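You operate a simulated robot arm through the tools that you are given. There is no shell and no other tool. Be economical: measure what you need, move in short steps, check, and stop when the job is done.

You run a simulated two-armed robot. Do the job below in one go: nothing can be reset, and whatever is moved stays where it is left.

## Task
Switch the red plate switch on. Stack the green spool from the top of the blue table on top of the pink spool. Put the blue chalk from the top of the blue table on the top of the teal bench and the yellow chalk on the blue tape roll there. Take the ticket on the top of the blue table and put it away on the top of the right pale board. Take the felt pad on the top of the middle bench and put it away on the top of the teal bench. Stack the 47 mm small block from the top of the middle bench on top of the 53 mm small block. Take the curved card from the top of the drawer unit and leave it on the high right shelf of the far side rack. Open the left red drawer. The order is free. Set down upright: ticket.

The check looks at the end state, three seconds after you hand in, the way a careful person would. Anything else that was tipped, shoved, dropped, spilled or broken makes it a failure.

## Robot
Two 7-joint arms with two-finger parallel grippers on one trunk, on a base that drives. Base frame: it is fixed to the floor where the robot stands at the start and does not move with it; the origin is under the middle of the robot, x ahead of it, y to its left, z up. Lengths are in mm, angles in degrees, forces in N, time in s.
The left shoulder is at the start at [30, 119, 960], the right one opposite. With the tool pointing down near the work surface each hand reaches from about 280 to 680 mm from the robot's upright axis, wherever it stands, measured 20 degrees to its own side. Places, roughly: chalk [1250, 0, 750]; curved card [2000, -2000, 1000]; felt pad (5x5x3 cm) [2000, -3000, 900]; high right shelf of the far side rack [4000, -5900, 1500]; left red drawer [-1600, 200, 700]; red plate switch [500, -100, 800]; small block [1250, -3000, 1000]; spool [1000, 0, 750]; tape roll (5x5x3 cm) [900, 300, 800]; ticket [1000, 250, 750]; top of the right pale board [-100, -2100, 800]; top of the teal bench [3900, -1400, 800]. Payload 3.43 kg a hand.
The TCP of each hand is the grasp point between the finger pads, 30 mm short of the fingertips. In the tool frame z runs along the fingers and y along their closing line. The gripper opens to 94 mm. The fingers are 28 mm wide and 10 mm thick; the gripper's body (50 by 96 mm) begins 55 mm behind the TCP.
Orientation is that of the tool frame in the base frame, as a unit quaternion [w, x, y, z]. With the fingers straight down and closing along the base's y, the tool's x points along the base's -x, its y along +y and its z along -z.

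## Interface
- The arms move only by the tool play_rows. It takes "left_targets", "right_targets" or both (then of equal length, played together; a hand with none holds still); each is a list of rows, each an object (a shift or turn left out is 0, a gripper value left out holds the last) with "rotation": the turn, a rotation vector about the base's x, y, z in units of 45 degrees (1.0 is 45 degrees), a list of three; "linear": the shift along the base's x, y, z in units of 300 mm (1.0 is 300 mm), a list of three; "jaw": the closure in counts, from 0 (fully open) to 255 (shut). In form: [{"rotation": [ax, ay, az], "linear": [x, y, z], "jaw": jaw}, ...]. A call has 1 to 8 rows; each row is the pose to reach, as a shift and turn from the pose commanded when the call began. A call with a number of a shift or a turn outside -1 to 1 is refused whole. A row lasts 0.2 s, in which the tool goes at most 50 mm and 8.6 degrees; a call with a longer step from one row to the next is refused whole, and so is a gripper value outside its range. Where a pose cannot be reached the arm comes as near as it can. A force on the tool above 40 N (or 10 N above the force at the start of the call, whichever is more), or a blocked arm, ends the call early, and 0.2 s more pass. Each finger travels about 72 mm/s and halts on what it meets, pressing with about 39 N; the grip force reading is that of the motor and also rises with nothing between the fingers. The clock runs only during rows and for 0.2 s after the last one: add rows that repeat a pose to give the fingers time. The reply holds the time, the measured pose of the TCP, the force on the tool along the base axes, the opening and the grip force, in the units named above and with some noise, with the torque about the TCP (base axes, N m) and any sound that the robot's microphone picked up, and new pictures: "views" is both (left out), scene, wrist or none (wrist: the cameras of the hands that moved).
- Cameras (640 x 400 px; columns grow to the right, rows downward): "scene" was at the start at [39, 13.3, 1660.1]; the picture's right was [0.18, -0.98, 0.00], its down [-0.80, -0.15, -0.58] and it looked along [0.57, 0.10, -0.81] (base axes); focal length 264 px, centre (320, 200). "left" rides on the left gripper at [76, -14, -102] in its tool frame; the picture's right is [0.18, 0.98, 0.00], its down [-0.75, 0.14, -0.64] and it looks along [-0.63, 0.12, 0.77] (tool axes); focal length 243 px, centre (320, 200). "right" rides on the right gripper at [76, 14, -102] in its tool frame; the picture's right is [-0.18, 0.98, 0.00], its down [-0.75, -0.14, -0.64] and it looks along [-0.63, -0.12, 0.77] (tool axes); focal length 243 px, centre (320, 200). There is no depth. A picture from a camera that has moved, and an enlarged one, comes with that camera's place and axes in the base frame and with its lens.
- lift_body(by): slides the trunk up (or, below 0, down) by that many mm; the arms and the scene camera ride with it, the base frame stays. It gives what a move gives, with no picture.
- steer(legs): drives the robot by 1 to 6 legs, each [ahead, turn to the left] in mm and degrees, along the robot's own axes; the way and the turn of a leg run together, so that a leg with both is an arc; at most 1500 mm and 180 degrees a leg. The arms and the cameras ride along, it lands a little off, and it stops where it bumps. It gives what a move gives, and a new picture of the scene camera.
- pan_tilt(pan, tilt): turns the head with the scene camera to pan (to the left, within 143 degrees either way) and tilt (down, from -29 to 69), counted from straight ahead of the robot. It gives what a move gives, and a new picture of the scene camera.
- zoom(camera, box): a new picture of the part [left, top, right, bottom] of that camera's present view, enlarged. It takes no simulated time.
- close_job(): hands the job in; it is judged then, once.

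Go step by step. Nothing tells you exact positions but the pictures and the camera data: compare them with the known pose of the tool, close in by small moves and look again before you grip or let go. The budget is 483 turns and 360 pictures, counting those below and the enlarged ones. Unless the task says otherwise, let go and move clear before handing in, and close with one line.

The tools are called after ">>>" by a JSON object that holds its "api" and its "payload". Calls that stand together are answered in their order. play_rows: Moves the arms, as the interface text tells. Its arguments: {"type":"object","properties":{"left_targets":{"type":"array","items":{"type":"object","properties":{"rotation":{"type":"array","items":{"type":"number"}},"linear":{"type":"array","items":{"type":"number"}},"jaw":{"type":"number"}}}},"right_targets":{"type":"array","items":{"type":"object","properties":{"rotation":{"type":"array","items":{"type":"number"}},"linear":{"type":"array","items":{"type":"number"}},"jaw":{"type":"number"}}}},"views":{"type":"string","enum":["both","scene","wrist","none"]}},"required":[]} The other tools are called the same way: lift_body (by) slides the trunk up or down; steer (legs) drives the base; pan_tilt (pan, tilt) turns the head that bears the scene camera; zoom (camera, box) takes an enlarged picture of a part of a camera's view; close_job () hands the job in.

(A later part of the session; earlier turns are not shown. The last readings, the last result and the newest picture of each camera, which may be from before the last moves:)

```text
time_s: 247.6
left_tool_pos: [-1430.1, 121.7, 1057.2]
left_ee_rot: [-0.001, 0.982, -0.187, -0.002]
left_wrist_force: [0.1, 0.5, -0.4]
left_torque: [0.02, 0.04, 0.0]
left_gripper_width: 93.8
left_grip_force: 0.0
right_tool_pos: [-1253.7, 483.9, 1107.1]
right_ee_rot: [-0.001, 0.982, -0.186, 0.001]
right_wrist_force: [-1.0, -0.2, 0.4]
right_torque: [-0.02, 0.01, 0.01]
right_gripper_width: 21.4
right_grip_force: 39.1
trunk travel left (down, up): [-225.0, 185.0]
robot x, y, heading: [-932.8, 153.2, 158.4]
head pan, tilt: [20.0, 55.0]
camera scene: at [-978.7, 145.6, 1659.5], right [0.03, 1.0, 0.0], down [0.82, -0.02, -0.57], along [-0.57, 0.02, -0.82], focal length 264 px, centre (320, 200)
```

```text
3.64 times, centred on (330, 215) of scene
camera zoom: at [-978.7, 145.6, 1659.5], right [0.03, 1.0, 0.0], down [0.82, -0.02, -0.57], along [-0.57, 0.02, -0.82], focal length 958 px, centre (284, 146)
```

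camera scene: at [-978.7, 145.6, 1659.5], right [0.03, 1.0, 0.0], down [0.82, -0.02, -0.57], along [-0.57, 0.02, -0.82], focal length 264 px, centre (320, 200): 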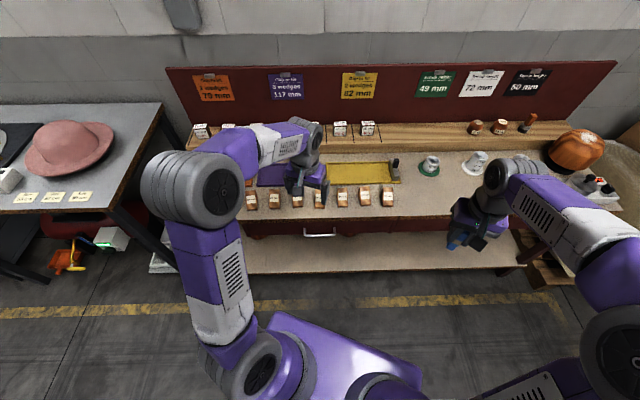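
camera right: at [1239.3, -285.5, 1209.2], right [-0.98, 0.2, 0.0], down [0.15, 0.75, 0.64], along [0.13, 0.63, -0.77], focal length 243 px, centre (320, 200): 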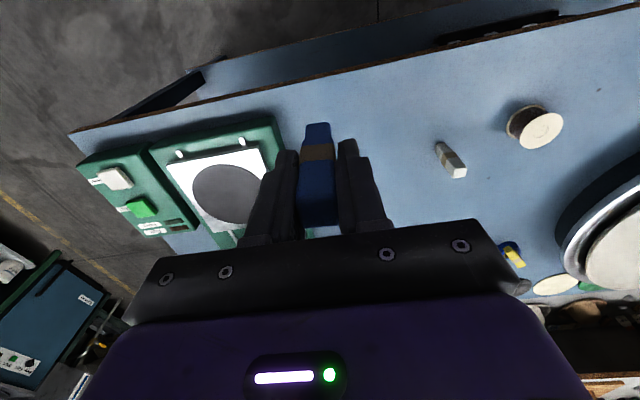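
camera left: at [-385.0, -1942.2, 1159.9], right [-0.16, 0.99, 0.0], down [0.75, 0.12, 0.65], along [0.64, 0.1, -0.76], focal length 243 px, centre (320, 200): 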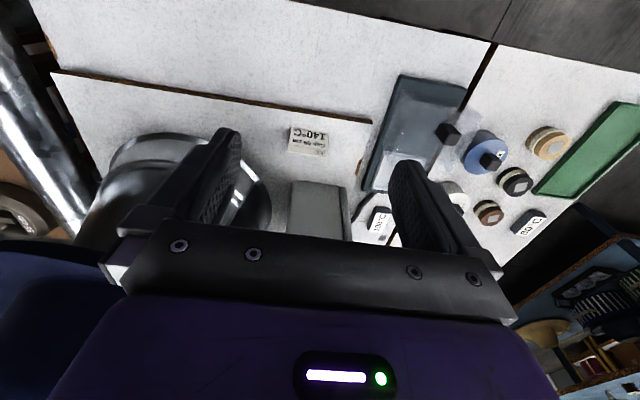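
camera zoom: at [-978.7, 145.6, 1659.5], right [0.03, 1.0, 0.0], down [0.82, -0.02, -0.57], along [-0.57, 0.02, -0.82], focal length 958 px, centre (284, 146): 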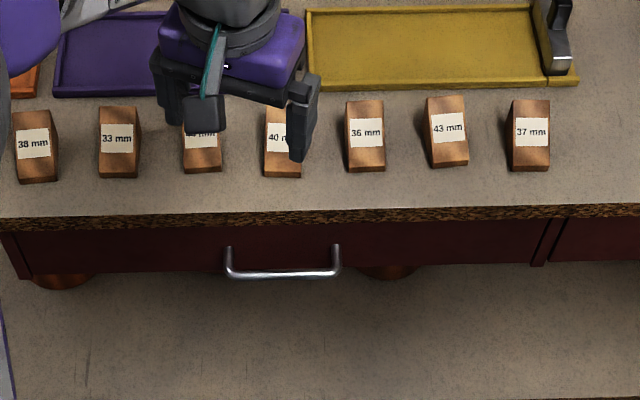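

The drawer handle is a horizontal bar at about (−1474, 160, 705), 125 mm long with about 35 mm standoff. I'll back up 200 mm, then turn the left hand near-horizontal with the fingers closing vertically.

>>> {"api": "steer", "payload": {"legs": [[-200, 0]]}}

>>> {"api": "play_rows", "payload": {"left_targets": [{"rotation": [0, 0, -0.18]}, {"rotation": [0, 0, -0.36]}, {"rotation": [0, 0, -0.54]}, {"rotation": [0, 0, -0.72]}, {"rotation": [0, 0, -0.9]}, {"rotation": [0, 0, -1.0]}], "views": "none"}}

>>> {"api": "play_rows", "payload": {"left_targets": [{"rotation": [0, 0, -0.16], "linear": [0, 0, -0.08]}, {"rotation": [0, 0, -0.32], "linear": [0, 0, -0.16]}, {"rotation": [0, 0, -0.48], "linear": [0, 0, -0.24]}, {"rotation": [0, 0, -0.631], "linear": [0, 0, -0.3]}], "views": "scene"}}

```text
time_s: 249.2
left_tool_pos: [-1245.0, 50.4, 1057.9]
left_ee_rot: [-0.001, 0.982, -0.188, -0.002]
left_wrist_force: [0.9, -0.4, -0.3]
left_torque: [0.01, 0.04, 0.0]
left_gripper_width: 93.8
left_grip_force: 0.1
right_tool_pos: [-1066.3, 409.8, 1107.8]
right_ee_rot: [0.0, 0.983, -0.186, 0.0]
right_wrist_force: [-0.8, 0.1, -0.3]
right_torque: [-0.01, 0.02, -0.02]
right_gripper_width: 21.3
right_grip_force: 38.9
trunk travel left (down, up): [-225.0, 185.0]
robot x, y, heading: [-741.7, 79.1, 158.0]
head pan, tilt: [20.0, 55.0]
camera scene: at [-792.3, 71.6, 1659.5], right [0.03, 1.0, 0.0], down [0.82, -0.02, -0.57], along [-0.57, 0.02, -0.82], focal length 264 px, centre (320, 200)
```

scene: 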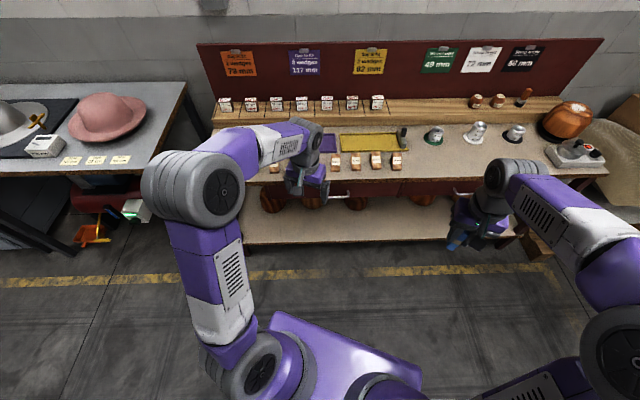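

```text
time_s: 250.6
left_tool_pos: [-1243.7, 49.4, 1057.7]
left_ee_rot: [-0.001, 0.835, -0.551, -0.001]
left_wrist_force: [-1.2, 0.3, -0.5]
left_torque: [-0.03, 0.0, 0.01]
left_gripper_width: 94.0
left_grip_force: 0.1
right_tool_pos: [-1067.3, 411.1, 1106.5]
right_ee_rot: [0.0, 0.982, -0.187, 0.0]
right_wrist_force: [-0.7, 0.8, 0.2]
right_torque: [-0.02, 0.04, 0.03]
right_gripper_width: 21.7
right_grip_force: 38.4
trunk travel left (down, up): [-225.0, 185.0]
robot x, y, heading: [-742.6, 81.9, 158.4]
head pan, tilt: [20.0, 55.0]
```

```text
time_s: 251.6
left_tool_pos: [-1245.2, 49.6, 967.5]
left_ee_rot: [0.001, -0.675, 0.738, 0.002]
left_wrist_force: [-0.1, 0.0, 0.6]
left_torque: [0.01, -0.02, 0.01]
left_gripper_width: 93.8
left_grip_force: 0.1
right_tool_pos: [-1067.4, 410.3, 1106.6]
right_ee_rot: [0.0, 0.982, -0.187, 0.0]
right_wrist_force: [-1.2, -0.1, -1.6]
right_torque: [0.03, 0.0, 0.0]
right_gripper_width: 21.4
right_grip_force: 39.1
trunk travel left (down, up): [-225.0, 185.0]
robot x, y, heading: [-746.4, 84.0, 158.4]
head pan, tilt: [20.0, 55.0]
camera scene: at [-793.5, 72.0, 1659.4], right [0.03, 1.0, 0.0], down [0.82, -0.02, -0.57], along [-0.57, 0.02, -0.82], focal length 264 px, centre (320, 200)
```

scene: 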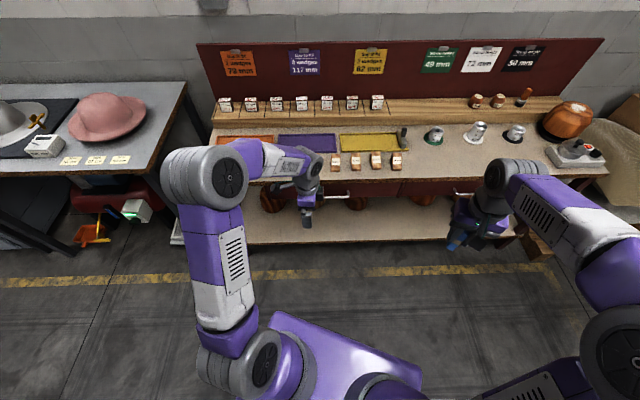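

>>> {"api": "play_rows", "payload": {"left_targets": [{"rotation": [0.014, 0.17, 0]}, {"rotation": [0.03, 0.34, 0], "linear": [0, 0.03, -0.05]}, {"rotation": [0.045, 0.51, 0], "linear": [0, 0.06, -0.12]}, {"rotation": [0.06, 0.68, 0], "linear": [0, 0.1, -0.2]}, {"rotation": [0.074, 0.85, 0], "linear": [0, 0.14, -0.28]}, {"rotation": [0.083, 0.95, 0], "linear": [0, 0.18, -0.36]}], "views": "none"}}

>>> {"api": "play_rows", "payload": {"left_targets": [{"rotation": [0.014, 0.17, 0], "linear": [0, 0.03, -0.08]}, {"rotation": [0.03, 0.34, 0], "linear": [0, 0.07, -0.16]}, {"rotation": [0.045, 0.51, 0], "linear": [0, 0.12, -0.24]}, {"rotation": [0.052, 0.604, 0], "linear": [0, 0.16, -0.34]}, {"rotation": [0.052, 0.604, 0], "linear": [0, 0.18, -0.44]}], "views": "both"}}

```text
time_s: 252.9
left_tool_pos: [-1244.3, 105.1, 858.9]
left_ee_rot: [-0.247, -0.627, 0.687, 0.272]
left_wrist_force: [-0.6, 0.2, -0.9]
left_torque: [-0.02, 0.03, 0.03]
left_gripper_width: 94.0
left_grip_force: 0.1
right_tool_pos: [-1066.6, 411.0, 1107.1]
right_ee_rot: [0.0, 0.982, -0.187, 0.0]
right_wrist_force: [0.0, 0.0, -0.6]
right_torque: [-0.04, 0.07, 0.0]
right_gripper_width: 21.5
right_grip_force: 39.4
trunk travel left (down, up): [-225.0, 185.0]
robot x, y, heading: [-748.1, 81.8, 158.3]
head pan, tilt: [20.0, 55.0]
```

```text
time_s: 254.2
left_tool_pos: [-1243.5, 158.1, 724.1]
left_ee_rot: [-0.387, -0.552, 0.604, 0.424]
left_wrist_force: [-0.3, -0.6, 0.5]
left_torque: [0.04, 0.0, 0.0]
left_gripper_width: 93.9
left_grip_force: 0.0
right_tool_pos: [-1066.6, 411.0, 1106.0]
right_ee_rot: [0.001, 0.982, -0.187, 0.001]
right_wrist_force: [0.2, -0.6, -0.5]
right_torque: [-0.03, 0.02, 0.0]
right_gripper_width: 21.4
right_grip_force: 39.0
trunk travel left (down, up): [-225.0, 185.0]
robot x, y, heading: [-745.5, 81.9, 158.4]
head pan, tilt: [20.0, 55.0]
camera scene: at [-793.4, 72.0, 1659.4], right [0.03, 1.0, 0.0], down [0.82, -0.02, -0.57], along [-0.57, 0.02, -0.82], focal length 264 px, centre (320, 200)
camera left: at [-1150.1, 71.4, 746.9], right [-0.35, -0.15, 0.92], down [0.62, 0.7, 0.35], along [-0.7, 0.7, -0.15], focal length 243 px, centre (320, 200)
```

scene: 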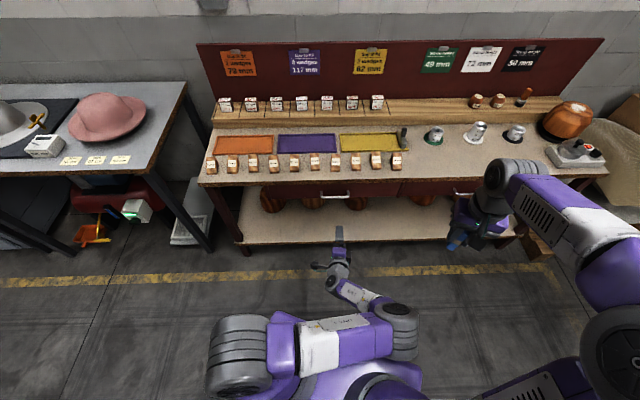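
left: 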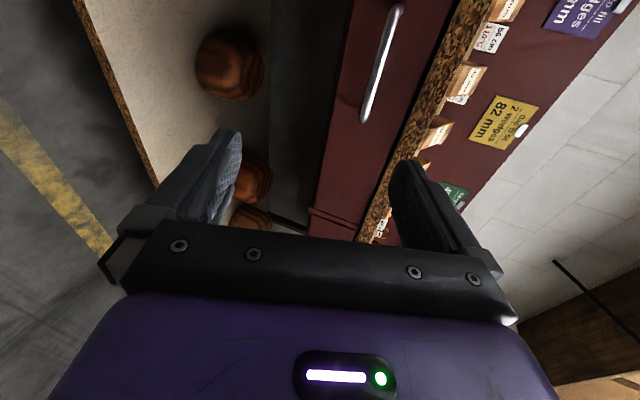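

The tool is nearly horizontal with vertical closing. I'll narrow the jaw and approach the bar.

>>> {"api": "play_rows", "payload": {"left_targets": [{"linear": [-0.1, 0, 0], "jaw": 119}, {"linear": [-0.25, 0, 0]}, {"linear": [-0.4, 0, 0]}, {"linear": [-0.52, -0.005, -0.01]}, {"linear": [-0.52, -0.005, -0.01]}], "views": "both"}}

>>> {"api": "zoom", "payload": {"camera": "scene", "box": [280, 160, 400, 240]}}

```text
time_s: 255.3
left_tool_pos: [-1399.8, 156.9, 724.1]
left_ee_rot: [-0.388, -0.551, 0.604, 0.425]
left_wrist_force: [-0.5, -0.4, -0.4]
left_torque: [-0.02, -0.01, 0.01]
left_gripper_width: 50.3
left_grip_force: 0.0
right_tool_pos: [-1067.0, 409.8, 1107.7]
right_ee_rot: [0.0, 0.982, -0.187, 0.0]
right_wrist_force: [-0.2, 0.4, 1.0]
right_torque: [0.02, 0.0, 0.01]
right_gripper_width: 21.5
right_grip_force: 39.0
trunk travel left (down, up): [-225.0, 185.0]
robot x, y, heading: [-749.1, 81.4, 158.2]
head pan, tilt: [20.0, 55.0]
camera scene: at [-792.8, 72.2, 1659.5], right [0.03, 1.0, 0.0], down [0.82, -0.02, -0.57], along [-0.57, 0.02, -0.82], focal length 264 px, centre (320, 200)
camera left: at [-1305.8, 70.9, 744.9], right [-0.35, -0.15, 0.92], down [0.62, 0.7, 0.35], along [-0.7, 0.7, -0.15], focal length 243 px, centre (320, 200)
```

scene: 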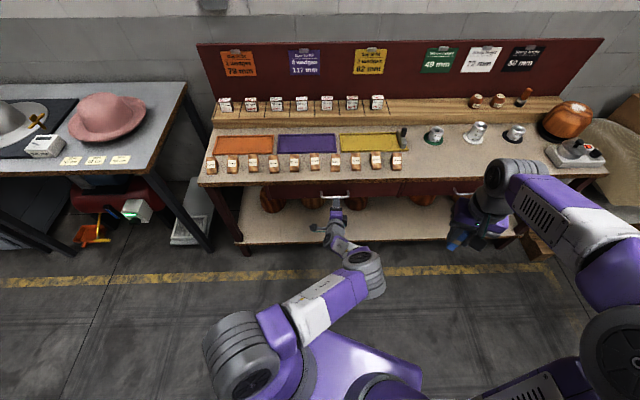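
left: 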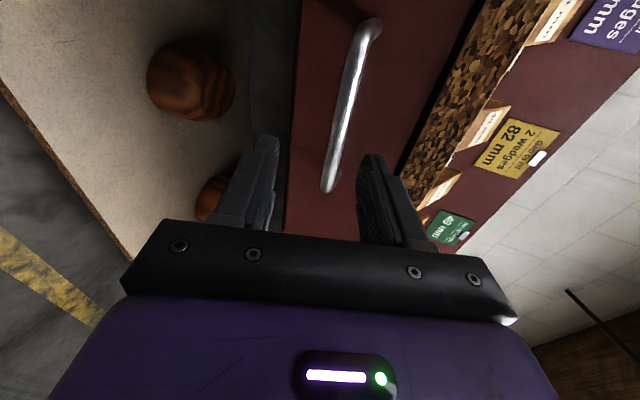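

```text
5.00 times, centred on (340, 200) of scene
camera zoom: at [-792.8, 72.2, 1659.5], right [0.03, 1.0, 0.0], down [0.82, -0.02, -0.57], along [-0.57, 0.02, -0.82], focal length 1317 px, centre (220, 200)
```

zoom: 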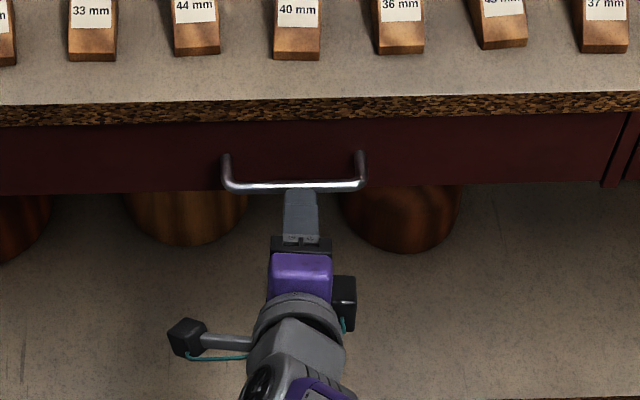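

>>> {"api": "play_rows", "payload": {"left_targets": [{"linear": [-0.1, 0, -0.01]}, {"linear": [-0.187, 0, -0.01]}, {"linear": [-0.187, 0, -0.01], "jaw": 255}, {"linear": [-0.187, 0, -0.01], "jaw": 255}, {"linear": [-0.187, 0, -0.01], "jaw": 255}, {"linear": [-0.187, 0, -0.01], "jaw": 255}], "views": "wrist"}}

```text
time_s: 256.8
left_tool_pos: [-1456.0, 156.9, 717.5]
left_ee_rot: [-0.386, -0.554, 0.605, 0.422]
left_wrist_force: [10.8, 2.7, -18.7]
left_torque: [1.31, -0.2, 0.37]
left_gripper_width: 12.1
left_grip_force: 45.0
right_tool_pos: [-1067.6, 410.2, 1105.4]
right_ee_rot: [0.0, 0.982, -0.187, 0.001]
right_wrist_force: [-0.6, 0.4, -0.5]
right_torque: [0.03, -0.03, -0.01]
right_gripper_width: 21.4
right_grip_force: 38.5
trunk travel left (down, up): [-225.0, 185.0]
robot x, y, heading: [-745.4, 82.1, 158.4]
head pan, tilt: [20.0, 55.0]
camera left: at [-1362.1, 71.1, 739.7], right [-0.36, -0.15, 0.92], down [0.62, 0.7, 0.36], along [-0.7, 0.7, -0.15], focal length 243 px, centre (320, 200)
```

left: 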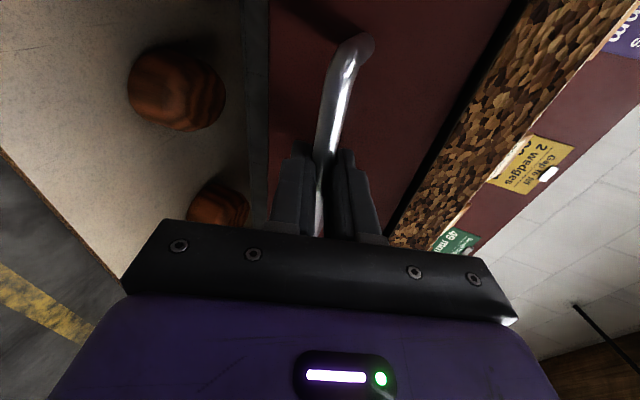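

Gripping the bar. Pulling out along +x.

>>> {"api": "play_rows", "payload": {"left_targets": [{"linear": [0.04, 0, -0.012]}, {"linear": [0.1, 0, -0.012]}, {"linear": [0.17, 0, -0.012]}, {"linear": [0.24, 0, -0.012]}, {"linear": [0.31, 0, -0.012]}, {"linear": [0.38, 0, -0.012]}, {"linear": [0.45, 0, -0.012]}, {"linear": [0.52, 0, -0.012]}], "views": "both"}}

```text
time_s: 258.6
left_tool_pos: [-1299.5, 156.1, 717.2]
left_ee_rot: [-0.387, -0.552, 0.605, 0.424]
left_wrist_force: [-0.2, 1.5, -8.6]
left_torque: [1.56, -0.05, -0.69]
left_gripper_width: 12.6
left_grip_force: 45.3
right_tool_pos: [-1067.4, 411.2, 1106.7]
right_ee_rot: [0.0, 0.982, -0.187, 0.001]
right_wrist_force: [-0.4, -0.7, -0.2]
right_torque: [-0.02, 0.02, -0.01]
right_gripper_width: 21.4
right_grip_force: 39.2
trunk travel left (down, up): [-225.0, 185.0]
robot x, y, heading: [-744.7, 81.4, 158.3]
head pan, tilt: [20.0, 55.0]
camera scene: at [-793.7, 72.1, 1659.4], right [0.03, 1.0, 0.0], down [0.82, -0.02, -0.57], along [-0.57, 0.02, -0.82], focal length 264 px, centre (320, 200)
camera left: at [-1206.6, 70.7, 739.1], right [-0.35, -0.15, 0.92], down [0.62, 0.7, 0.35], along [-0.7, 0.7, -0.15], focal length 243 px, centre (320, 200)
```

scene: 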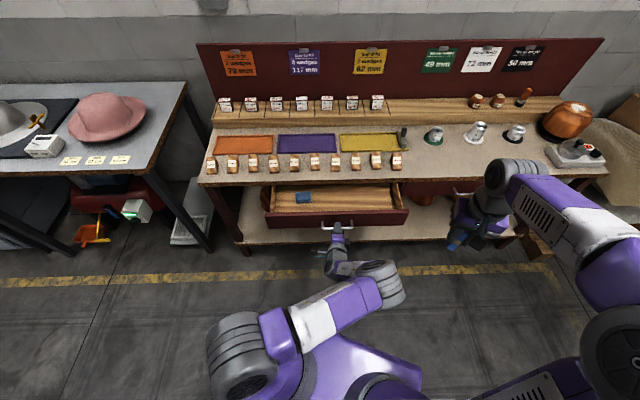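
left: 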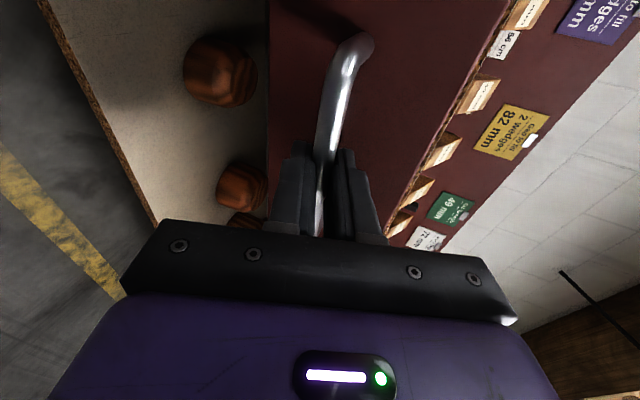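

The drawer is coming out nicely, about 157 mm so far. I'll pull on until it's well open or hits its stop.

>>> {"api": "play_rows", "payload": {"left_targets": [{"linear": [0.07, 0, 0]}, {"linear": [0.14, 0, 0]}, {"linear": [0.21, 0, 0]}, {"linear": [0.28, 0, 0]}, {"linear": [0.35, 0, 0]}, {"linear": [0.42, 0, 0]}, {"linear": [0.49, 0, 0]}], "views": "scene"}}

```text
time_s: 260.0
left_tool_pos: [-1179.0, 155.3, 719.0]
left_ee_rot: [-0.389, -0.552, 0.599, 0.43]
left_wrist_force: [-19.9, 4.3, -18.7]
left_torque: [1.31, -0.21, 0.55]
left_gripper_width: 12.2
left_grip_force: 44.8
right_tool_pos: [-1069.4, 410.4, 1105.1]
right_ee_rot: [0.0, 0.982, -0.187, 0.001]
right_wrist_force: [-0.1, -0.3, 0.3]
right_torque: [0.02, 0.04, 0.0]
right_gripper_width: 21.3
right_grip_force: 38.9
trunk travel left (down, up): [-225.0, 185.0]
robot x, y, heading: [-746.2, 80.5, 158.3]
head pan, tilt: [20.0, 55.0]
stopped in row 7 (left hand): the force on the tool passed its limit at 43 N (the readings are from after the stop); the commanded pose is now the measured one
camera scene: at [-796.8, 72.1, 1659.0], right [0.03, 1.0, 0.0], down [0.82, -0.02, -0.57], along [-0.57, 0.02, -0.82], focal length 264 px, centre (320, 200)
```

scene: 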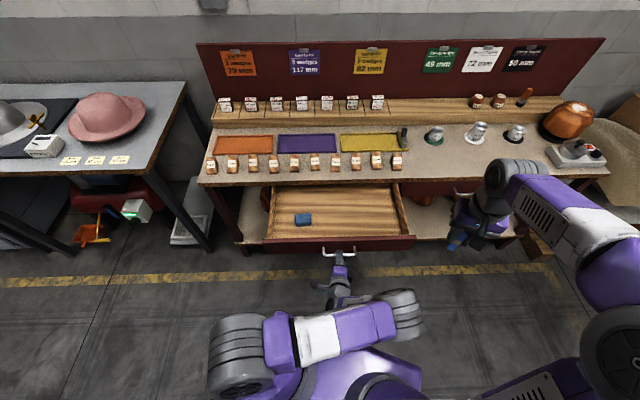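

Fully open against its stop. Releasing and retreating.

>>> {"api": "play_rows", "payload": {"left_targets": [{"linear": [-0.012, 0, -0.01]}, {"linear": [-0.012, 0, -0.01], "jaw": 119}, {"linear": [-0.012, 0, -0.01], "jaw": 119}, {"linear": [-0.012, 0, -0.01], "jaw": 119}, {"linear": [0.06, 0, -0.005]}, {"linear": [0.16, 0, 0]}, {"linear": [0.25, 0, 0]}], "views": "both"}}

```text
time_s: 261.6
left_tool_pos: [-1115.5, 153.7, 729.4]
left_ee_rot: [-0.4, -0.546, 0.592, 0.437]
left_wrist_force: [-1.1, -0.5, -0.8]
left_torque: [-0.03, -0.02, -0.02]
left_gripper_width: 49.9
left_grip_force: 0.0
right_tool_pos: [-1067.3, 410.6, 1105.9]
right_ee_rot: [0.0, 0.982, -0.186, 0.001]
right_wrist_force: [0.6, 0.8, -0.5]
right_torque: [-0.02, 0.0, 0.01]
right_gripper_width: 21.5
right_grip_force: 39.7
trunk travel left (down, up): [-225.0, 185.0]
robot x, y, heading: [-749.6, 77.7, 158.7]
head pan, tilt: [20.0, 55.0]
camera scene: at [-793.8, 71.9, 1659.4], right [0.03, 1.0, 0.0], down [0.82, -0.02, -0.57], along [-0.57, 0.02, -0.82], focal length 264 px, centre (320, 200)
camera left: at [-1019.4, 69.0, 744.9], right [-0.31, -0.16, 0.94], down [0.63, 0.7, 0.33], along [-0.71, 0.69, -0.11], focal length 243 px, centre (320, 200)
```

scene: 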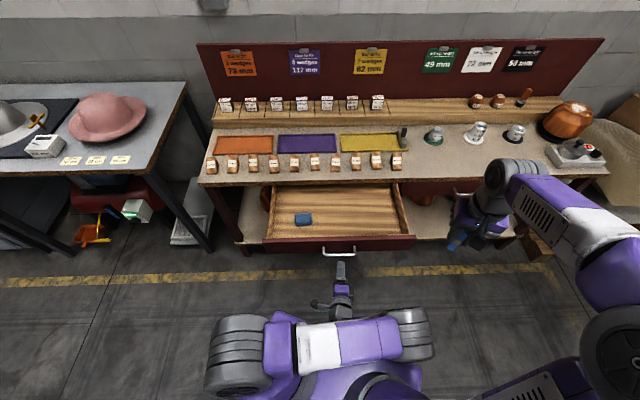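
left: 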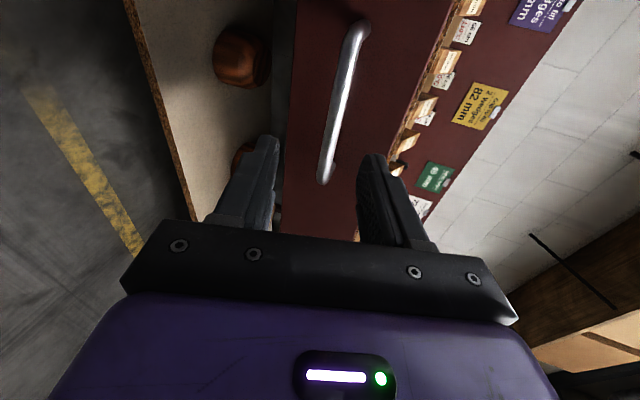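

>>> {"api": "steer", "payload": {"legs": [[-350, 0]]}}

>>> {"api": "play_rows", "payload": {"left_targets": [{"rotation": [-0.014, -0.17, 0], "linear": [0, 0, 0.1]}, {"rotation": [-0.03, -0.34, 0], "linear": [0, 0, 0.22], "jaw": 0}, {"rotation": [-0.045, -0.51, 0], "linear": [0, 0, 0.34]}, {"rotation": [-0.06, -0.68, 0], "linear": [0, 0, 0.46]}, {"rotation": [-0.074, -0.85, 0], "linear": [0, 0, 0.58]}, {"rotation": [-0.083, -0.99, 0], "linear": [0, 0, 0.7]}, {"rotation": [-0.083, -0.99, 0], "linear": [-0.05, 0, 0.82]}, {"rotation": [-0.083, -0.99, 0], "linear": [-0.1, 0, 0.94]}], "views": "none"}}

```text
time_s: 263.9
left_tool_pos: [-791.4, 27.2, 728.7]
left_ee_rot: [-0.401, -0.546, 0.591, 0.438]
left_wrist_force: [-0.6, -0.8, -0.5]
left_torque: [0.03, -0.03, 0.01]
left_gripper_width: 50.0
left_grip_force: 0.0
right_tool_pos: [-745.9, 281.6, 1107.1]
right_ee_rot: [0.0, 0.982, -0.186, 0.001]
right_wrist_force: [-0.4, 0.2, 0.4]
right_torque: [0.03, -0.03, 0.04]
right_gripper_width: 21.5
right_grip_force: 39.4
trunk travel left (down, up): [-225.0, 185.0]
robot x, y, heading: [-425.6, -48.2, 158.5]
head pan, tilt: [20.0, 55.0]
camera scene: at [-470.6, -56.4, 1659.5], right [0.03, 1.0, 0.0], down [0.82, -0.02, -0.57], along [-0.57, 0.02, -0.82], focal length 264 px, centre (320, 200)
```

scene: 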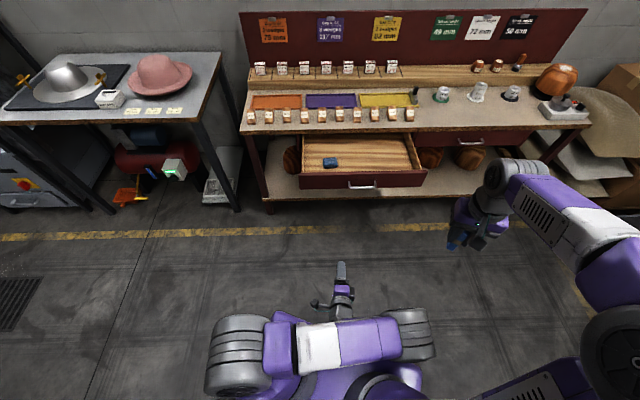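

```text
time_s: 265.7
left_tool_pos: [-823.4, 26.9, 1008.6]
left_ee_rot: [-0.163, -0.658, 0.713, 0.179]
left_wrist_force: [0.0, 0.6, 0.8]
left_torque: [0.02, 0.0, -0.02]
left_gripper_width: 94.2
left_grip_force: 0.1
right_tool_pos: [-746.3, 281.2, 1107.4]
right_ee_rot: [0.0, 0.982, -0.187, 0.001]
right_wrist_force: [0.0, -0.6, 0.2]
right_torque: [-0.01, 0.0, 0.05]
right_gripper_width: 21.4
right_grip_force: 39.4
trunk travel left (down, up): [-225.0, 185.0]
robot x, y, heading: [-422.4, -48.7, 158.3]
head pan, tilt: [20.0, 55.0]
```

>>> {"api": "play_rows", "payload": {"left_targets": [{"rotation": [0.035, -0.057, 0.159], "linear": [-0.06, -0.06, 0.04]}, {"rotation": [0.07, -0.114, 0.318], "linear": [-0.12, -0.12, 0.08]}, {"rotation": [0.104, -0.17, 0.477], "linear": [-0.18, -0.18, 0.12]}, {"rotation": [0.139, -0.227, 0.636], "linear": [-0.25, -0.25, 0.16]}, {"rotation": [0.174, -0.284, 0.795], "linear": [-0.31, -0.31, 0.22]}], "views": "none"}}

>>> {"api": "play_rows", "payload": {"left_targets": [{"rotation": [0.035, -0.057, 0.159]}, {"rotation": [0.07, -0.114, 0.318]}, {"rotation": [0.104, -0.17, 0.477]}, {"rotation": [0.139, -0.227, 0.636]}, {"rotation": [0.174, -0.284, 0.795]}], "views": "none"}}

```text
time_s: 266.9
left_tool_pos: [-916.3, -67.5, 1075.7]
left_ee_rot: [0.087, 0.87, -0.476, -0.093]
left_wrist_force: [0.2, -0.2, 0.3]
left_torque: [0.04, -0.02, -0.02]
left_gripper_width: 93.8
left_grip_force: 0.1
right_tool_pos: [-746.7, 281.9, 1106.3]
right_ee_rot: [0.0, 0.983, -0.186, 0.001]
right_wrist_force: [0.3, -0.6, -0.4]
right_torque: [0.01, -0.04, -0.02]
right_gripper_width: 21.3
right_grip_force: 39.0
trunk travel left (down, up): [-225.0, 185.0]
robot x, y, heading: [-426.5, -48.9, 158.5]
head pan, tilt: [20.0, 55.0]
```

```text
time_s: 268.1
left_tool_pos: [-916.0, -65.6, 1077.2]
left_ee_rot: [0.0, 0.983, -0.186, 0.001]
left_wrist_force: [0.0, -0.5, -0.1]
left_torque: [0.0, -0.01, -0.01]
left_gripper_width: 94.2
left_grip_force: 0.1
right_tool_pos: [-746.2, 282.4, 1105.8]
right_ee_rot: [0.0, 0.982, -0.187, 0.001]
right_wrist_force: [-0.4, 0.7, -0.3]
right_torque: [0.02, 0.04, -0.03]
right_gripper_width: 21.1
right_grip_force: 38.7
trunk travel left (down, up): [-225.0, 185.0]
robot x, y, heading: [-425.1, -49.2, 158.3]
head pan, tilt: [20.0, 55.0]
```

Both hands are tidy. Driving along the aisle between the blue table and the island to its left end.

>>> {"api": "steer", "payload": {"legs": [[0, 156.7], [1200, 0], [0, 45], [1500, 0], [750, 0]]}}

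>>> {"api": "pan_tilt", "payload": {"pan": -110, "tilt": 28}}

>>> {"api": "pan_tilt", "payload": {"pan": -50, "tilt": 22}}

```text
time_s: 293.1
left_tool_pos: [3063.0, -801.5, 1076.2]
left_ee_rot: [-0.002, 0.014, 1.0, 0.001]
left_wrist_force: [-0.2, -0.8, -0.3]
left_torque: [0.01, 0.0, -0.03]
left_gripper_width: 94.0
left_grip_force: 0.1
right_tool_pos: [3020.6, -1185.8, 1106.4]
right_ee_rot: [-0.001, 0.014, 1.0, 0.0]
right_wrist_force: [-0.1, 0.0, -0.2]
right_torque: [-0.01, -0.02, 0.01]
right_gripper_width: 21.4
right_grip_force: 39.5
trunk travel left (down, up): [-225.0, 185.0]
robot x, y, heading: [2602.4, -988.1, -1.8]
head pan, tilt: [20.0, 55.0]
camera scene: at [2643.3, -962.0, 1659.4], right [0.31, -0.95, 0.0], down [-0.78, -0.26, -0.57], along [0.54, 0.18, -0.82], focal length 264 px, centre (320, 200)
```

scene: 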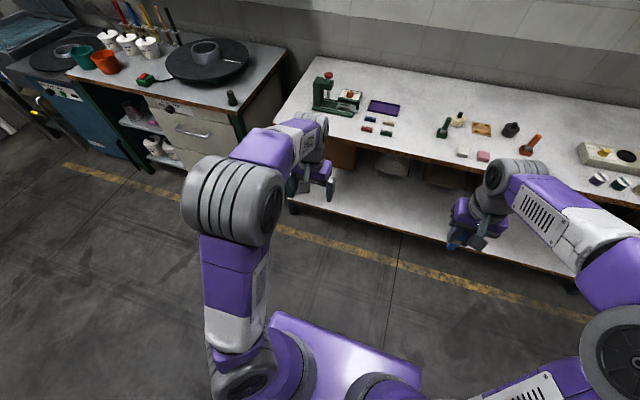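

```text
time_s: 295.2
left_tool_pos: [3062.8, -801.1, 1077.5]
left_ee_rot: [-0.001, 0.014, 1.0, 0.001]
left_wrist_force: [0.2, 0.3, 0.4]
left_torque: [-0.02, 0.0, -0.04]
left_gripper_width: 94.0
left_grip_force: 0.0
right_tool_pos: [3020.7, -1185.8, 1107.1]
right_ee_rot: [-0.001, 0.014, 1.0, 0.0]
right_wrist_force: [0.8, 0.4, -0.5]
right_torque: [-0.01, -0.01, -0.01]
right_gripper_width: 21.6
right_grip_force: 38.9
trunk travel left (down, up): [-225.0, 185.0]
robot x, y, heading: [2608.3, -987.9, -1.7]
head pan, tilt: [-110.0, 28.0]
camera scene: at [2540.6, -1069.2, 1698.6], right [-0.93, 0.37, 0.0], down [0.17, 0.44, -0.88], along [-0.33, -0.82, -0.47], focal length 264 px, centre (320, 200)
```

scene: 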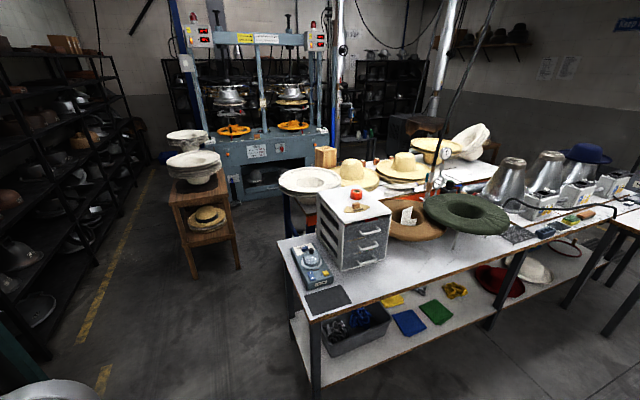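

```text
time_s: 296.5
left_tool_pos: [3062.1, -801.3, 1077.0]
left_ee_rot: [-0.001, 0.014, 1.0, 0.001]
left_wrist_force: [1.2, -0.4, -0.1]
left_torque: [0.03, -0.02, 0.0]
left_gripper_width: 94.3
left_grip_force: 0.1
right_tool_pos: [3019.3, -1184.3, 1106.3]
right_ee_rot: [0.0, 0.014, 1.0, 0.0]
right_wrist_force: [0.0, 0.3, -0.1]
right_torque: [0.01, 0.01, -0.02]
right_gripper_width: 21.6
right_grip_force: 39.6
trunk travel left (down, up): [-225.0, 185.0]
robot x, y, heading: [2603.9, -985.3, -1.9]
head pan, tilt: [-50.0, 22.0]
camera scene: at [2631.7, -1057.5, 1708.3], right [-0.79, -0.62, 0.0], down [-0.23, 0.29, -0.93], along [0.57, -0.73, -0.37], focal length 264 px, centre (320, 200)
```

scene: 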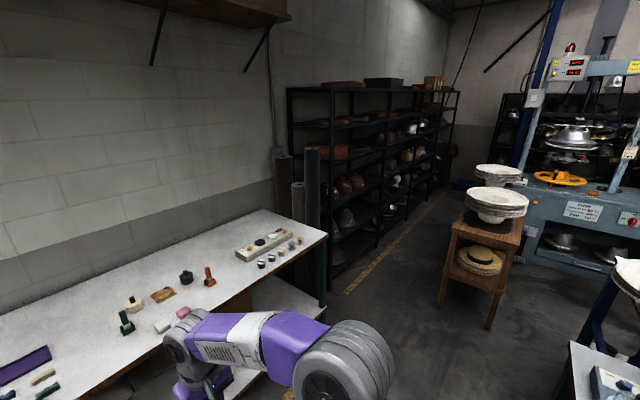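

The teal bench is right ahead, with a free area near its front. I'll drive up and set the blue chalk there first.

>>> {"api": "steer", "payload": {"legs": [[330, 1.8]]}}

>>> {"api": "pan_tilt", "payload": {"pan": 0, "tilt": 55}}

>>> {"api": "zoom", "payload": {"camera": "right", "box": [0, 0, 640, 400]}}

```text
time_s: 298.7
left_tool_pos: [3386.9, -797.9, 1076.0]
left_ee_rot: [-0.001, 0.004, 1.0, 0.001]
left_wrist_force: [0.5, -0.1, 0.1]
left_torque: [-0.01, 0.02, 0.0]
left_gripper_width: 93.9
left_grip_force: 0.0
right_tool_pos: [3353.7, -1183.6, 1106.6]
right_ee_rot: [-0.001, 0.002, 1.0, 0.0]
right_wrist_force: [0.3, 0.3, -0.1]
right_torque: [-0.02, 0.02, 0.03]
right_gripper_width: 21.3
right_grip_force: 38.8
trunk travel left (down, up): [-225.0, 185.0]
robot x, y, heading: [2936.8, -993.8, -0.6]
head pan, tilt: [-50.0, 22.0]
camera scene: at [2961.8, -1063.2, 1708.3], right [-0.77, -0.64, 0.0], down [-0.24, 0.29, -0.93], along [0.59, -0.72, -0.37], focal length 264 px, centre (320, 200)
```

scene: 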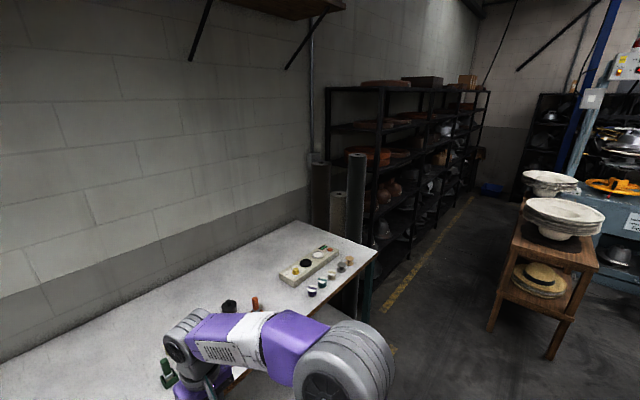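

```text
time_s: 299.9
left_tool_pos: [3385.5, -796.9, 1077.0]
left_ee_rot: [-0.001, 0.003, 1.0, 0.001]
left_wrist_force: [-0.9, -0.7, 0.1]
left_torque: [0.01, 0.03, 0.0]
left_gripper_width: 94.0
left_grip_force: 0.0
right_tool_pos: [3352.4, -1184.4, 1106.8]
right_ee_rot: [0.001, 0.003, 1.0, 0.001]
right_wrist_force: [0.1, 0.5, -0.3]
right_torque: [0.01, 0.01, -0.02]
right_gripper_width: 21.4
right_grip_force: 39.9
trunk travel left (down, up): [-225.0, 185.0]
robot x, y, heading: [2935.4, -991.9, -0.3]
head pan, tilt: [0.0, 55.0]
camera scene: at [2973.9, -992.3, 1659.5], right [-0.01, -1.0, 0.0], down [-0.82, 0.01, -0.57], along [0.57, -0.01, -0.82], focal length 264 px, centre (320, 200)
```

scene: 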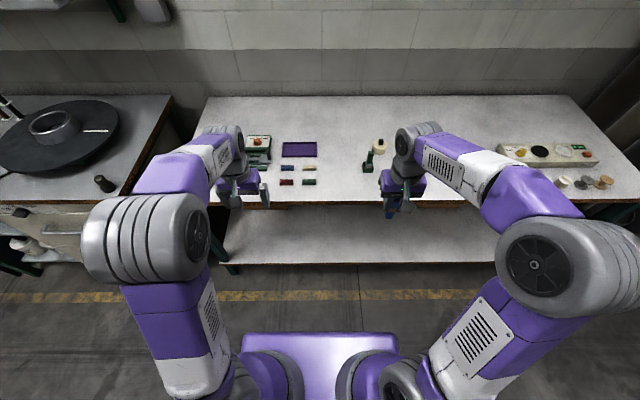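

```text
1.00 times, centred on (320, 200) of right (not enlarged: the box is as wide or as high as the picture)
camera zoom: at [3276.0, -1169.3, 1209.1], right [0.19, 0.98, 0.0], down [0.75, -0.15, 0.64], along [0.63, -0.12, -0.77], focal length 243 px, centre (320, 200)
```

zoom: 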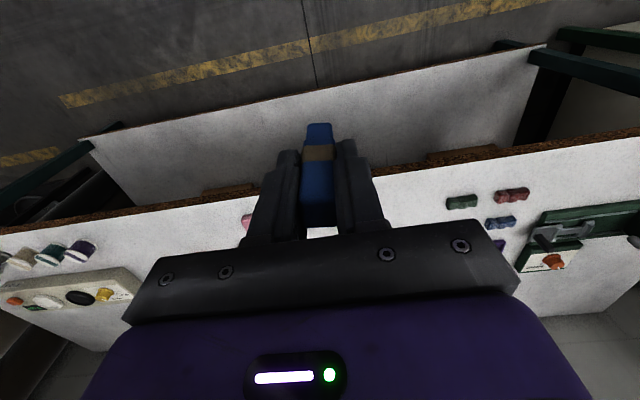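

The bench front edge is actually near x≈3555, so I'll move 260 mm closer.

>>> {"api": "steer", "payload": {"legs": [[260, 0]]}}

>>> {"api": "zoom", "payload": {"camera": "right", "box": [0, 0, 640, 400]}}

```text
time_s: 301.7
left_tool_pos: [3644.3, -798.3, 1077.5]
left_ee_rot: [-0.001, 0.002, 1.0, 0.001]
left_wrist_force: [0.2, 0.1, -0.3]
left_torque: [-0.02, 0.02, 0.02]
left_gripper_width: 93.9
left_grip_force: 0.1
right_tool_pos: [3612.9, -1184.9, 1106.3]
right_ee_rot: [-0.001, 0.001, 1.0, 0.0]
right_wrist_force: [0.3, -0.2, -1.0]
right_torque: [-0.02, -0.01, 0.0]
right_gripper_width: 21.5
right_grip_force: 39.1
trunk travel left (down, up): [-225.0, 185.0]
robot x, y, heading: [3193.6, -997.3, -0.1]
head pan, tilt: [0.0, 55.0]
camera scene: at [3234.4, -993.8, 1659.4], right [-0.01, -1.0, 0.0], down [-0.82, 0.0, -0.57], along [0.57, 0.0, -0.82], focal length 264 px, centre (320, 200)
```

scene: 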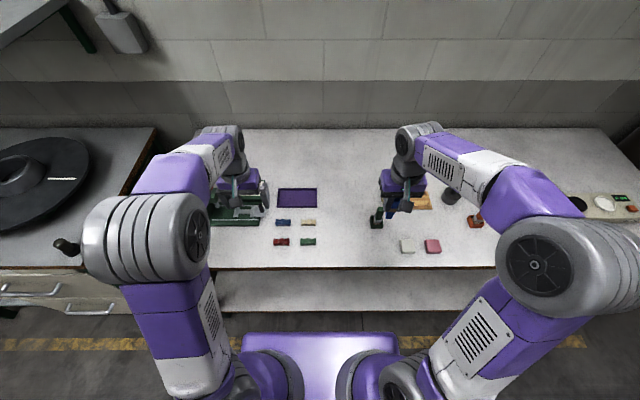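

```text
1.00 times, centred on (320, 200) of right (not enlarged: the box is as wide or as high as the picture)
camera zoom: at [3536.8, -1169.9, 1208.9], right [0.19, 0.98, 0.0], down [0.75, -0.14, 0.64], along [0.63, -0.12, -0.77], focal length 243 px, centre (320, 200)
```

zoom: 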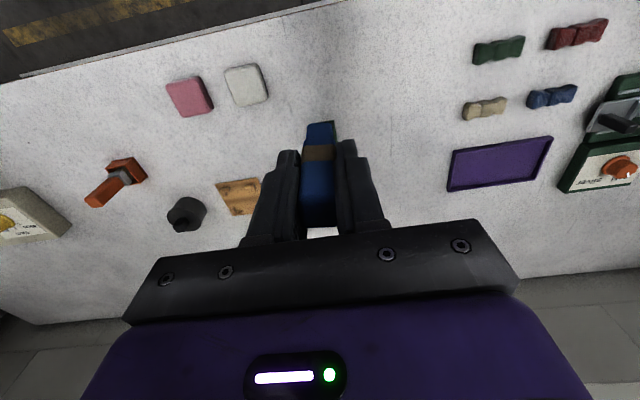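

>>> {"api": "play_rows", "payload": {"right_targets": [{"linear": [0.03, 0, -0.14]}, {"linear": [0.06, 0, -0.3]}, {"linear": [0.06, 0, -0.46]}, {"linear": [0.06, 0, -0.6]}, {"linear": [0.06, 0, -0.7]}, {"linear": [0.06, 0, -0.72]}], "views": "wrist"}}

```text
time_s: 302.9
left_tool_pos: [3644.4, -796.9, 1077.1]
left_ee_rot: [-0.001, 0.002, 1.0, 0.001]
left_wrist_force: [0.3, 0.3, 0.7]
left_torque: [0.03, -0.03, 0.0]
left_gripper_width: 93.8
left_grip_force: 0.1
right_tool_pos: [3632.9, -1185.0, 906.4]
right_ee_rot: [0.001, 0.001, 1.0, 0.0]
right_wrist_force: [-4.6, 1.1, 9.6]
right_torque: [0.07, 0.22, 0.02]
right_gripper_width: 21.5
right_grip_force: 38.5
trunk travel left (down, up): [-225.0, 185.0]
robot x, y, heading: [3190.6, -993.0, -0.2]
head pan, tilt: [0.0, 55.0]
stopped in row 6 (right hand): the force on the tool passed its limit at 60 N (the readings are from after the stop); the commanded pose is now the measured one
camera right: at [3555.4, -1171.0, 1007.6], right [0.19, 0.98, 0.0], down [0.75, -0.14, 0.64], along [0.63, -0.12, -0.77], focal length 243 px, centre (320, 200)
```

right: 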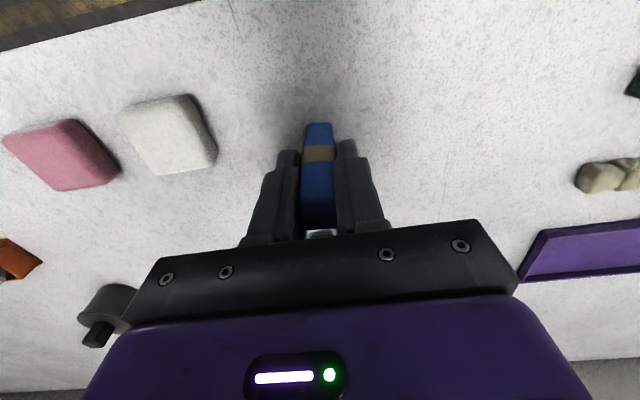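

Contact at TCP z 906, so the bench is about 835 high. Releasing the chalk upright.

>>> {"api": "play_rows", "payload": {"right_targets": [{"linear": [0, 0, 0.002]}, {"linear": [0, 0, 0.002], "jaw": 190}, {"linear": [0, 0, 0.002], "jaw": 160}, {"linear": [0, 0, 0.002], "jaw": 100}, {"linear": [0, 0, 0.002], "jaw": 40}, {"linear": [0, 0, 0.002], "jaw": 0}, {"linear": [0, 0, 0.002], "jaw": 0}], "views": "wrist"}}

>>> {"api": "play_rows", "payload": {"right_targets": [{"linear": [0, 0, 0.12]}, {"linear": [0, 0, 0.27]}, {"linear": [0, 0, 0.42]}, {"linear": [-0.05, 0, 0.56]}, {"linear": [-0.1, 0, 0.68]}], "views": "wrist"}}

```text
time_s: 304.6
left_tool_pos: [3644.3, -798.2, 1077.1]
left_ee_rot: [-0.002, 0.001, 1.0, 0.001]
left_wrist_force: [0.2, -0.1, 0.3]
left_torque: [-0.01, -0.03, -0.02]
left_gripper_width: 94.0
left_grip_force: 0.1
right_tool_pos: [3633.3, -1184.6, 905.1]
right_ee_rot: [0.001, 0.001, 1.0, 0.0]
right_wrist_force: [0.0, 0.9, -0.1]
right_torque: [0.01, 0.02, 0.0]
right_gripper_width: 94.1
right_grip_force: 0.0
trunk travel left (down, up): [-225.0, 185.0]
robot x, y, heading: [3193.0, -991.8, -0.7]
head pan, tilt: [0.0, 55.0]
camera right: at [3556.1, -1171.0, 1007.5], right [0.19, 0.98, 0.0], down [0.75, -0.14, 0.64], along [0.63, -0.12, -0.77], focal length 243 px, centre (320, 200)
```

right: 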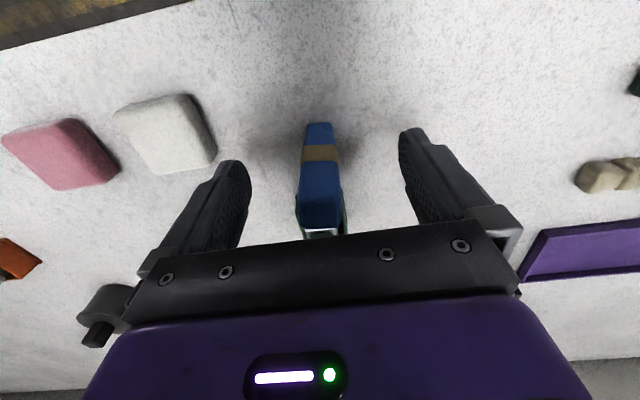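

```text
time_s: 305.8
left_tool_pos: [3644.5, -798.4, 1076.4]
left_ee_rot: [-0.001, 0.002, 1.0, 0.001]
left_wrist_force: [0.5, 0.8, 0.6]
left_torque: [-0.03, 0.02, 0.05]
left_gripper_width: 93.9
left_grip_force: 0.1
right_tool_pos: [3603.6, -1183.7, 1110.9]
right_ee_rot: [0.001, -0.001, 1.0, 0.0]
right_wrist_force: [0.0, 0.1, -0.4]
right_torque: [-0.04, 0.0, 0.03]
right_gripper_width: 94.0
right_grip_force: 0.0
trunk travel left (down, up): [-225.0, 185.0]
robot x, y, heading: [3191.4, -995.9, -0.5]
head pan, tilt: [0.0, 55.0]
camera right: at [3526.5, -1170.7, 1212.6], right [0.18, 0.98, 0.0], down [0.75, -0.14, 0.64], along [0.63, -0.12, -0.76], focal length 243 px, centre (320, 200)
```

right: 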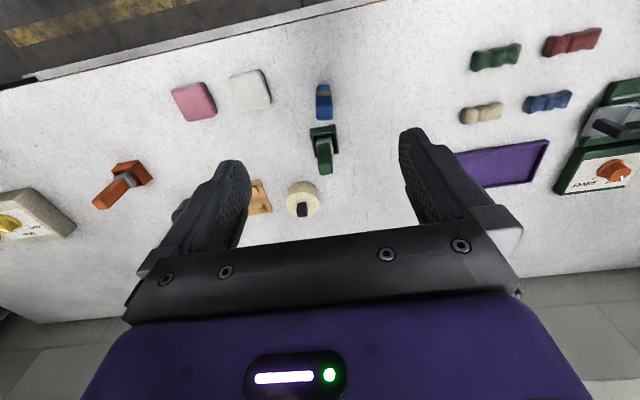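

The chalk stands on the teal bench. Next I'll head toward the far side of the island to find the felt pad and blocks.

>>> {"api": "steer", "payload": {"legs": [[-330, 0], [0, -89.5], [900, 0]]}}

>>> {"api": "pan_tilt", "payload": {"pan": -35, "tilt": 25}}

>>> {"api": "zoom", "payload": {"camera": "scene", "box": [280, 150, 640, 370]}}

```text
time_s: 316.1
left_tool_pos: [3047.3, -2344.1, 1075.9]
left_ee_rot: [0.0, 0.71, 0.705, 0.001]
left_wrist_force: [0.8, 0.3, 0.8]
left_torque: [0.03, 0.01, -0.02]
left_gripper_width: 93.9
left_grip_force: 0.0
right_tool_pos: [2660.3, -2302.8, 1108.5]
right_ee_rot: [0.001, 0.709, 0.705, -0.001]
right_wrist_force: [-0.2, -0.3, 0.1]
right_torque: [0.01, -0.04, 0.03]
right_gripper_width: 93.9
right_grip_force: 0.0
trunk travel left (down, up): [-225.0, 185.0]
robot x, y, heading: [2853.2, -1890.6, -90.6]
head pan, tilt: [0.0, 55.0]
camera scene: at [2851.0, -1934.5, 1659.4], right [-1.0, 0.01, 0.0], down [0.01, 0.82, -0.57], along [-0.01, -0.57, -0.82], focal length 264 px, centre (320, 200)
```

scene: 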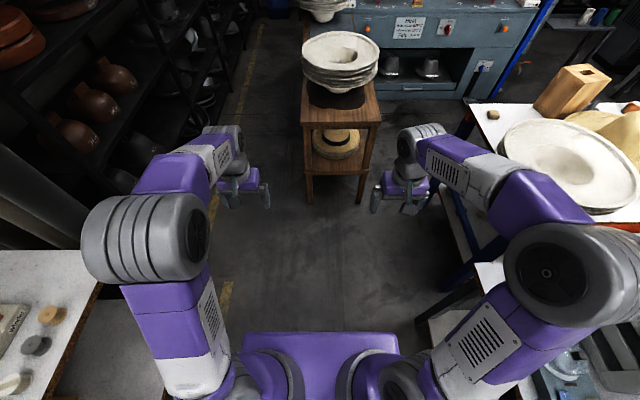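

```text
time_s: 317.1
left_tool_pos: [3048.1, -2343.6, 1077.9]
left_ee_rot: [0.0, 0.71, 0.705, 0.001]
left_wrist_force: [0.5, -0.2, -0.7]
left_torque: [0.01, -0.01, 0.03]
left_gripper_width: 94.0
left_grip_force: 0.1
right_tool_pos: [2662.1, -2301.0, 1110.7]
right_ee_rot: [0.001, 0.709, 0.705, 0.0]
right_wrist_force: [-0.3, 0.4, 0.9]
right_torque: [-0.01, -0.02, 0.02]
right_gripper_width: 94.2
right_grip_force: 0.1
trunk travel left (down, up): [-225.0, 185.0]
robot x, y, heading: [2854.2, -1890.8, -90.6]
head pan, tilt: [-35.0, 25.0]
camera scene: at [2798.2, -1937.2, 1703.4], right [-0.81, 0.58, 0.0], down [0.25, 0.34, -0.91], along [-0.53, -0.74, -0.42], focal length 264 px, centre (320, 200)
```

scene: 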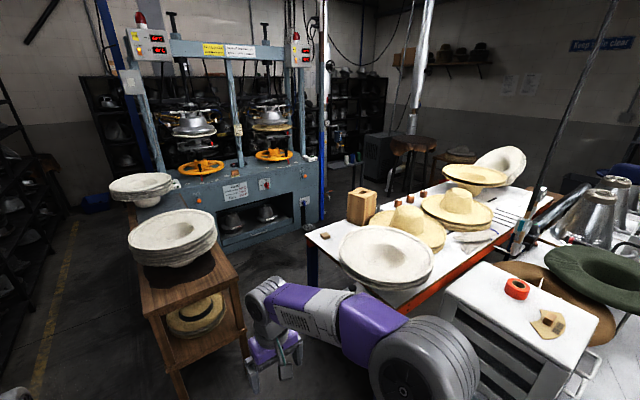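

```text
1.78 times, centred on (460, 260) of scene
camera zoom: at [2798.2, -1937.2, 1703.4], right [-0.81, 0.58, 0.0], down [0.25, 0.34, -0.91], along [-0.53, -0.74, -0.42], focal length 468 px, centre (71, 93)
```

zoom: 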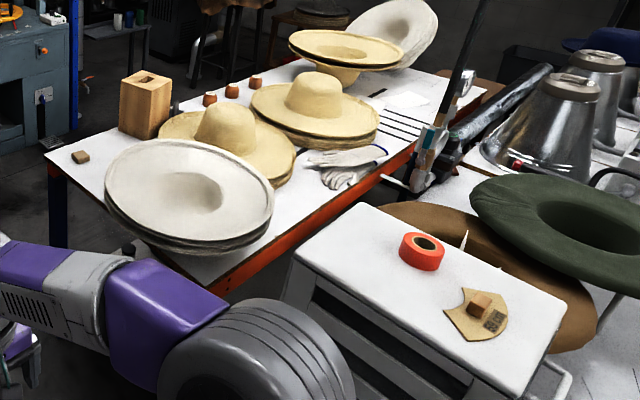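

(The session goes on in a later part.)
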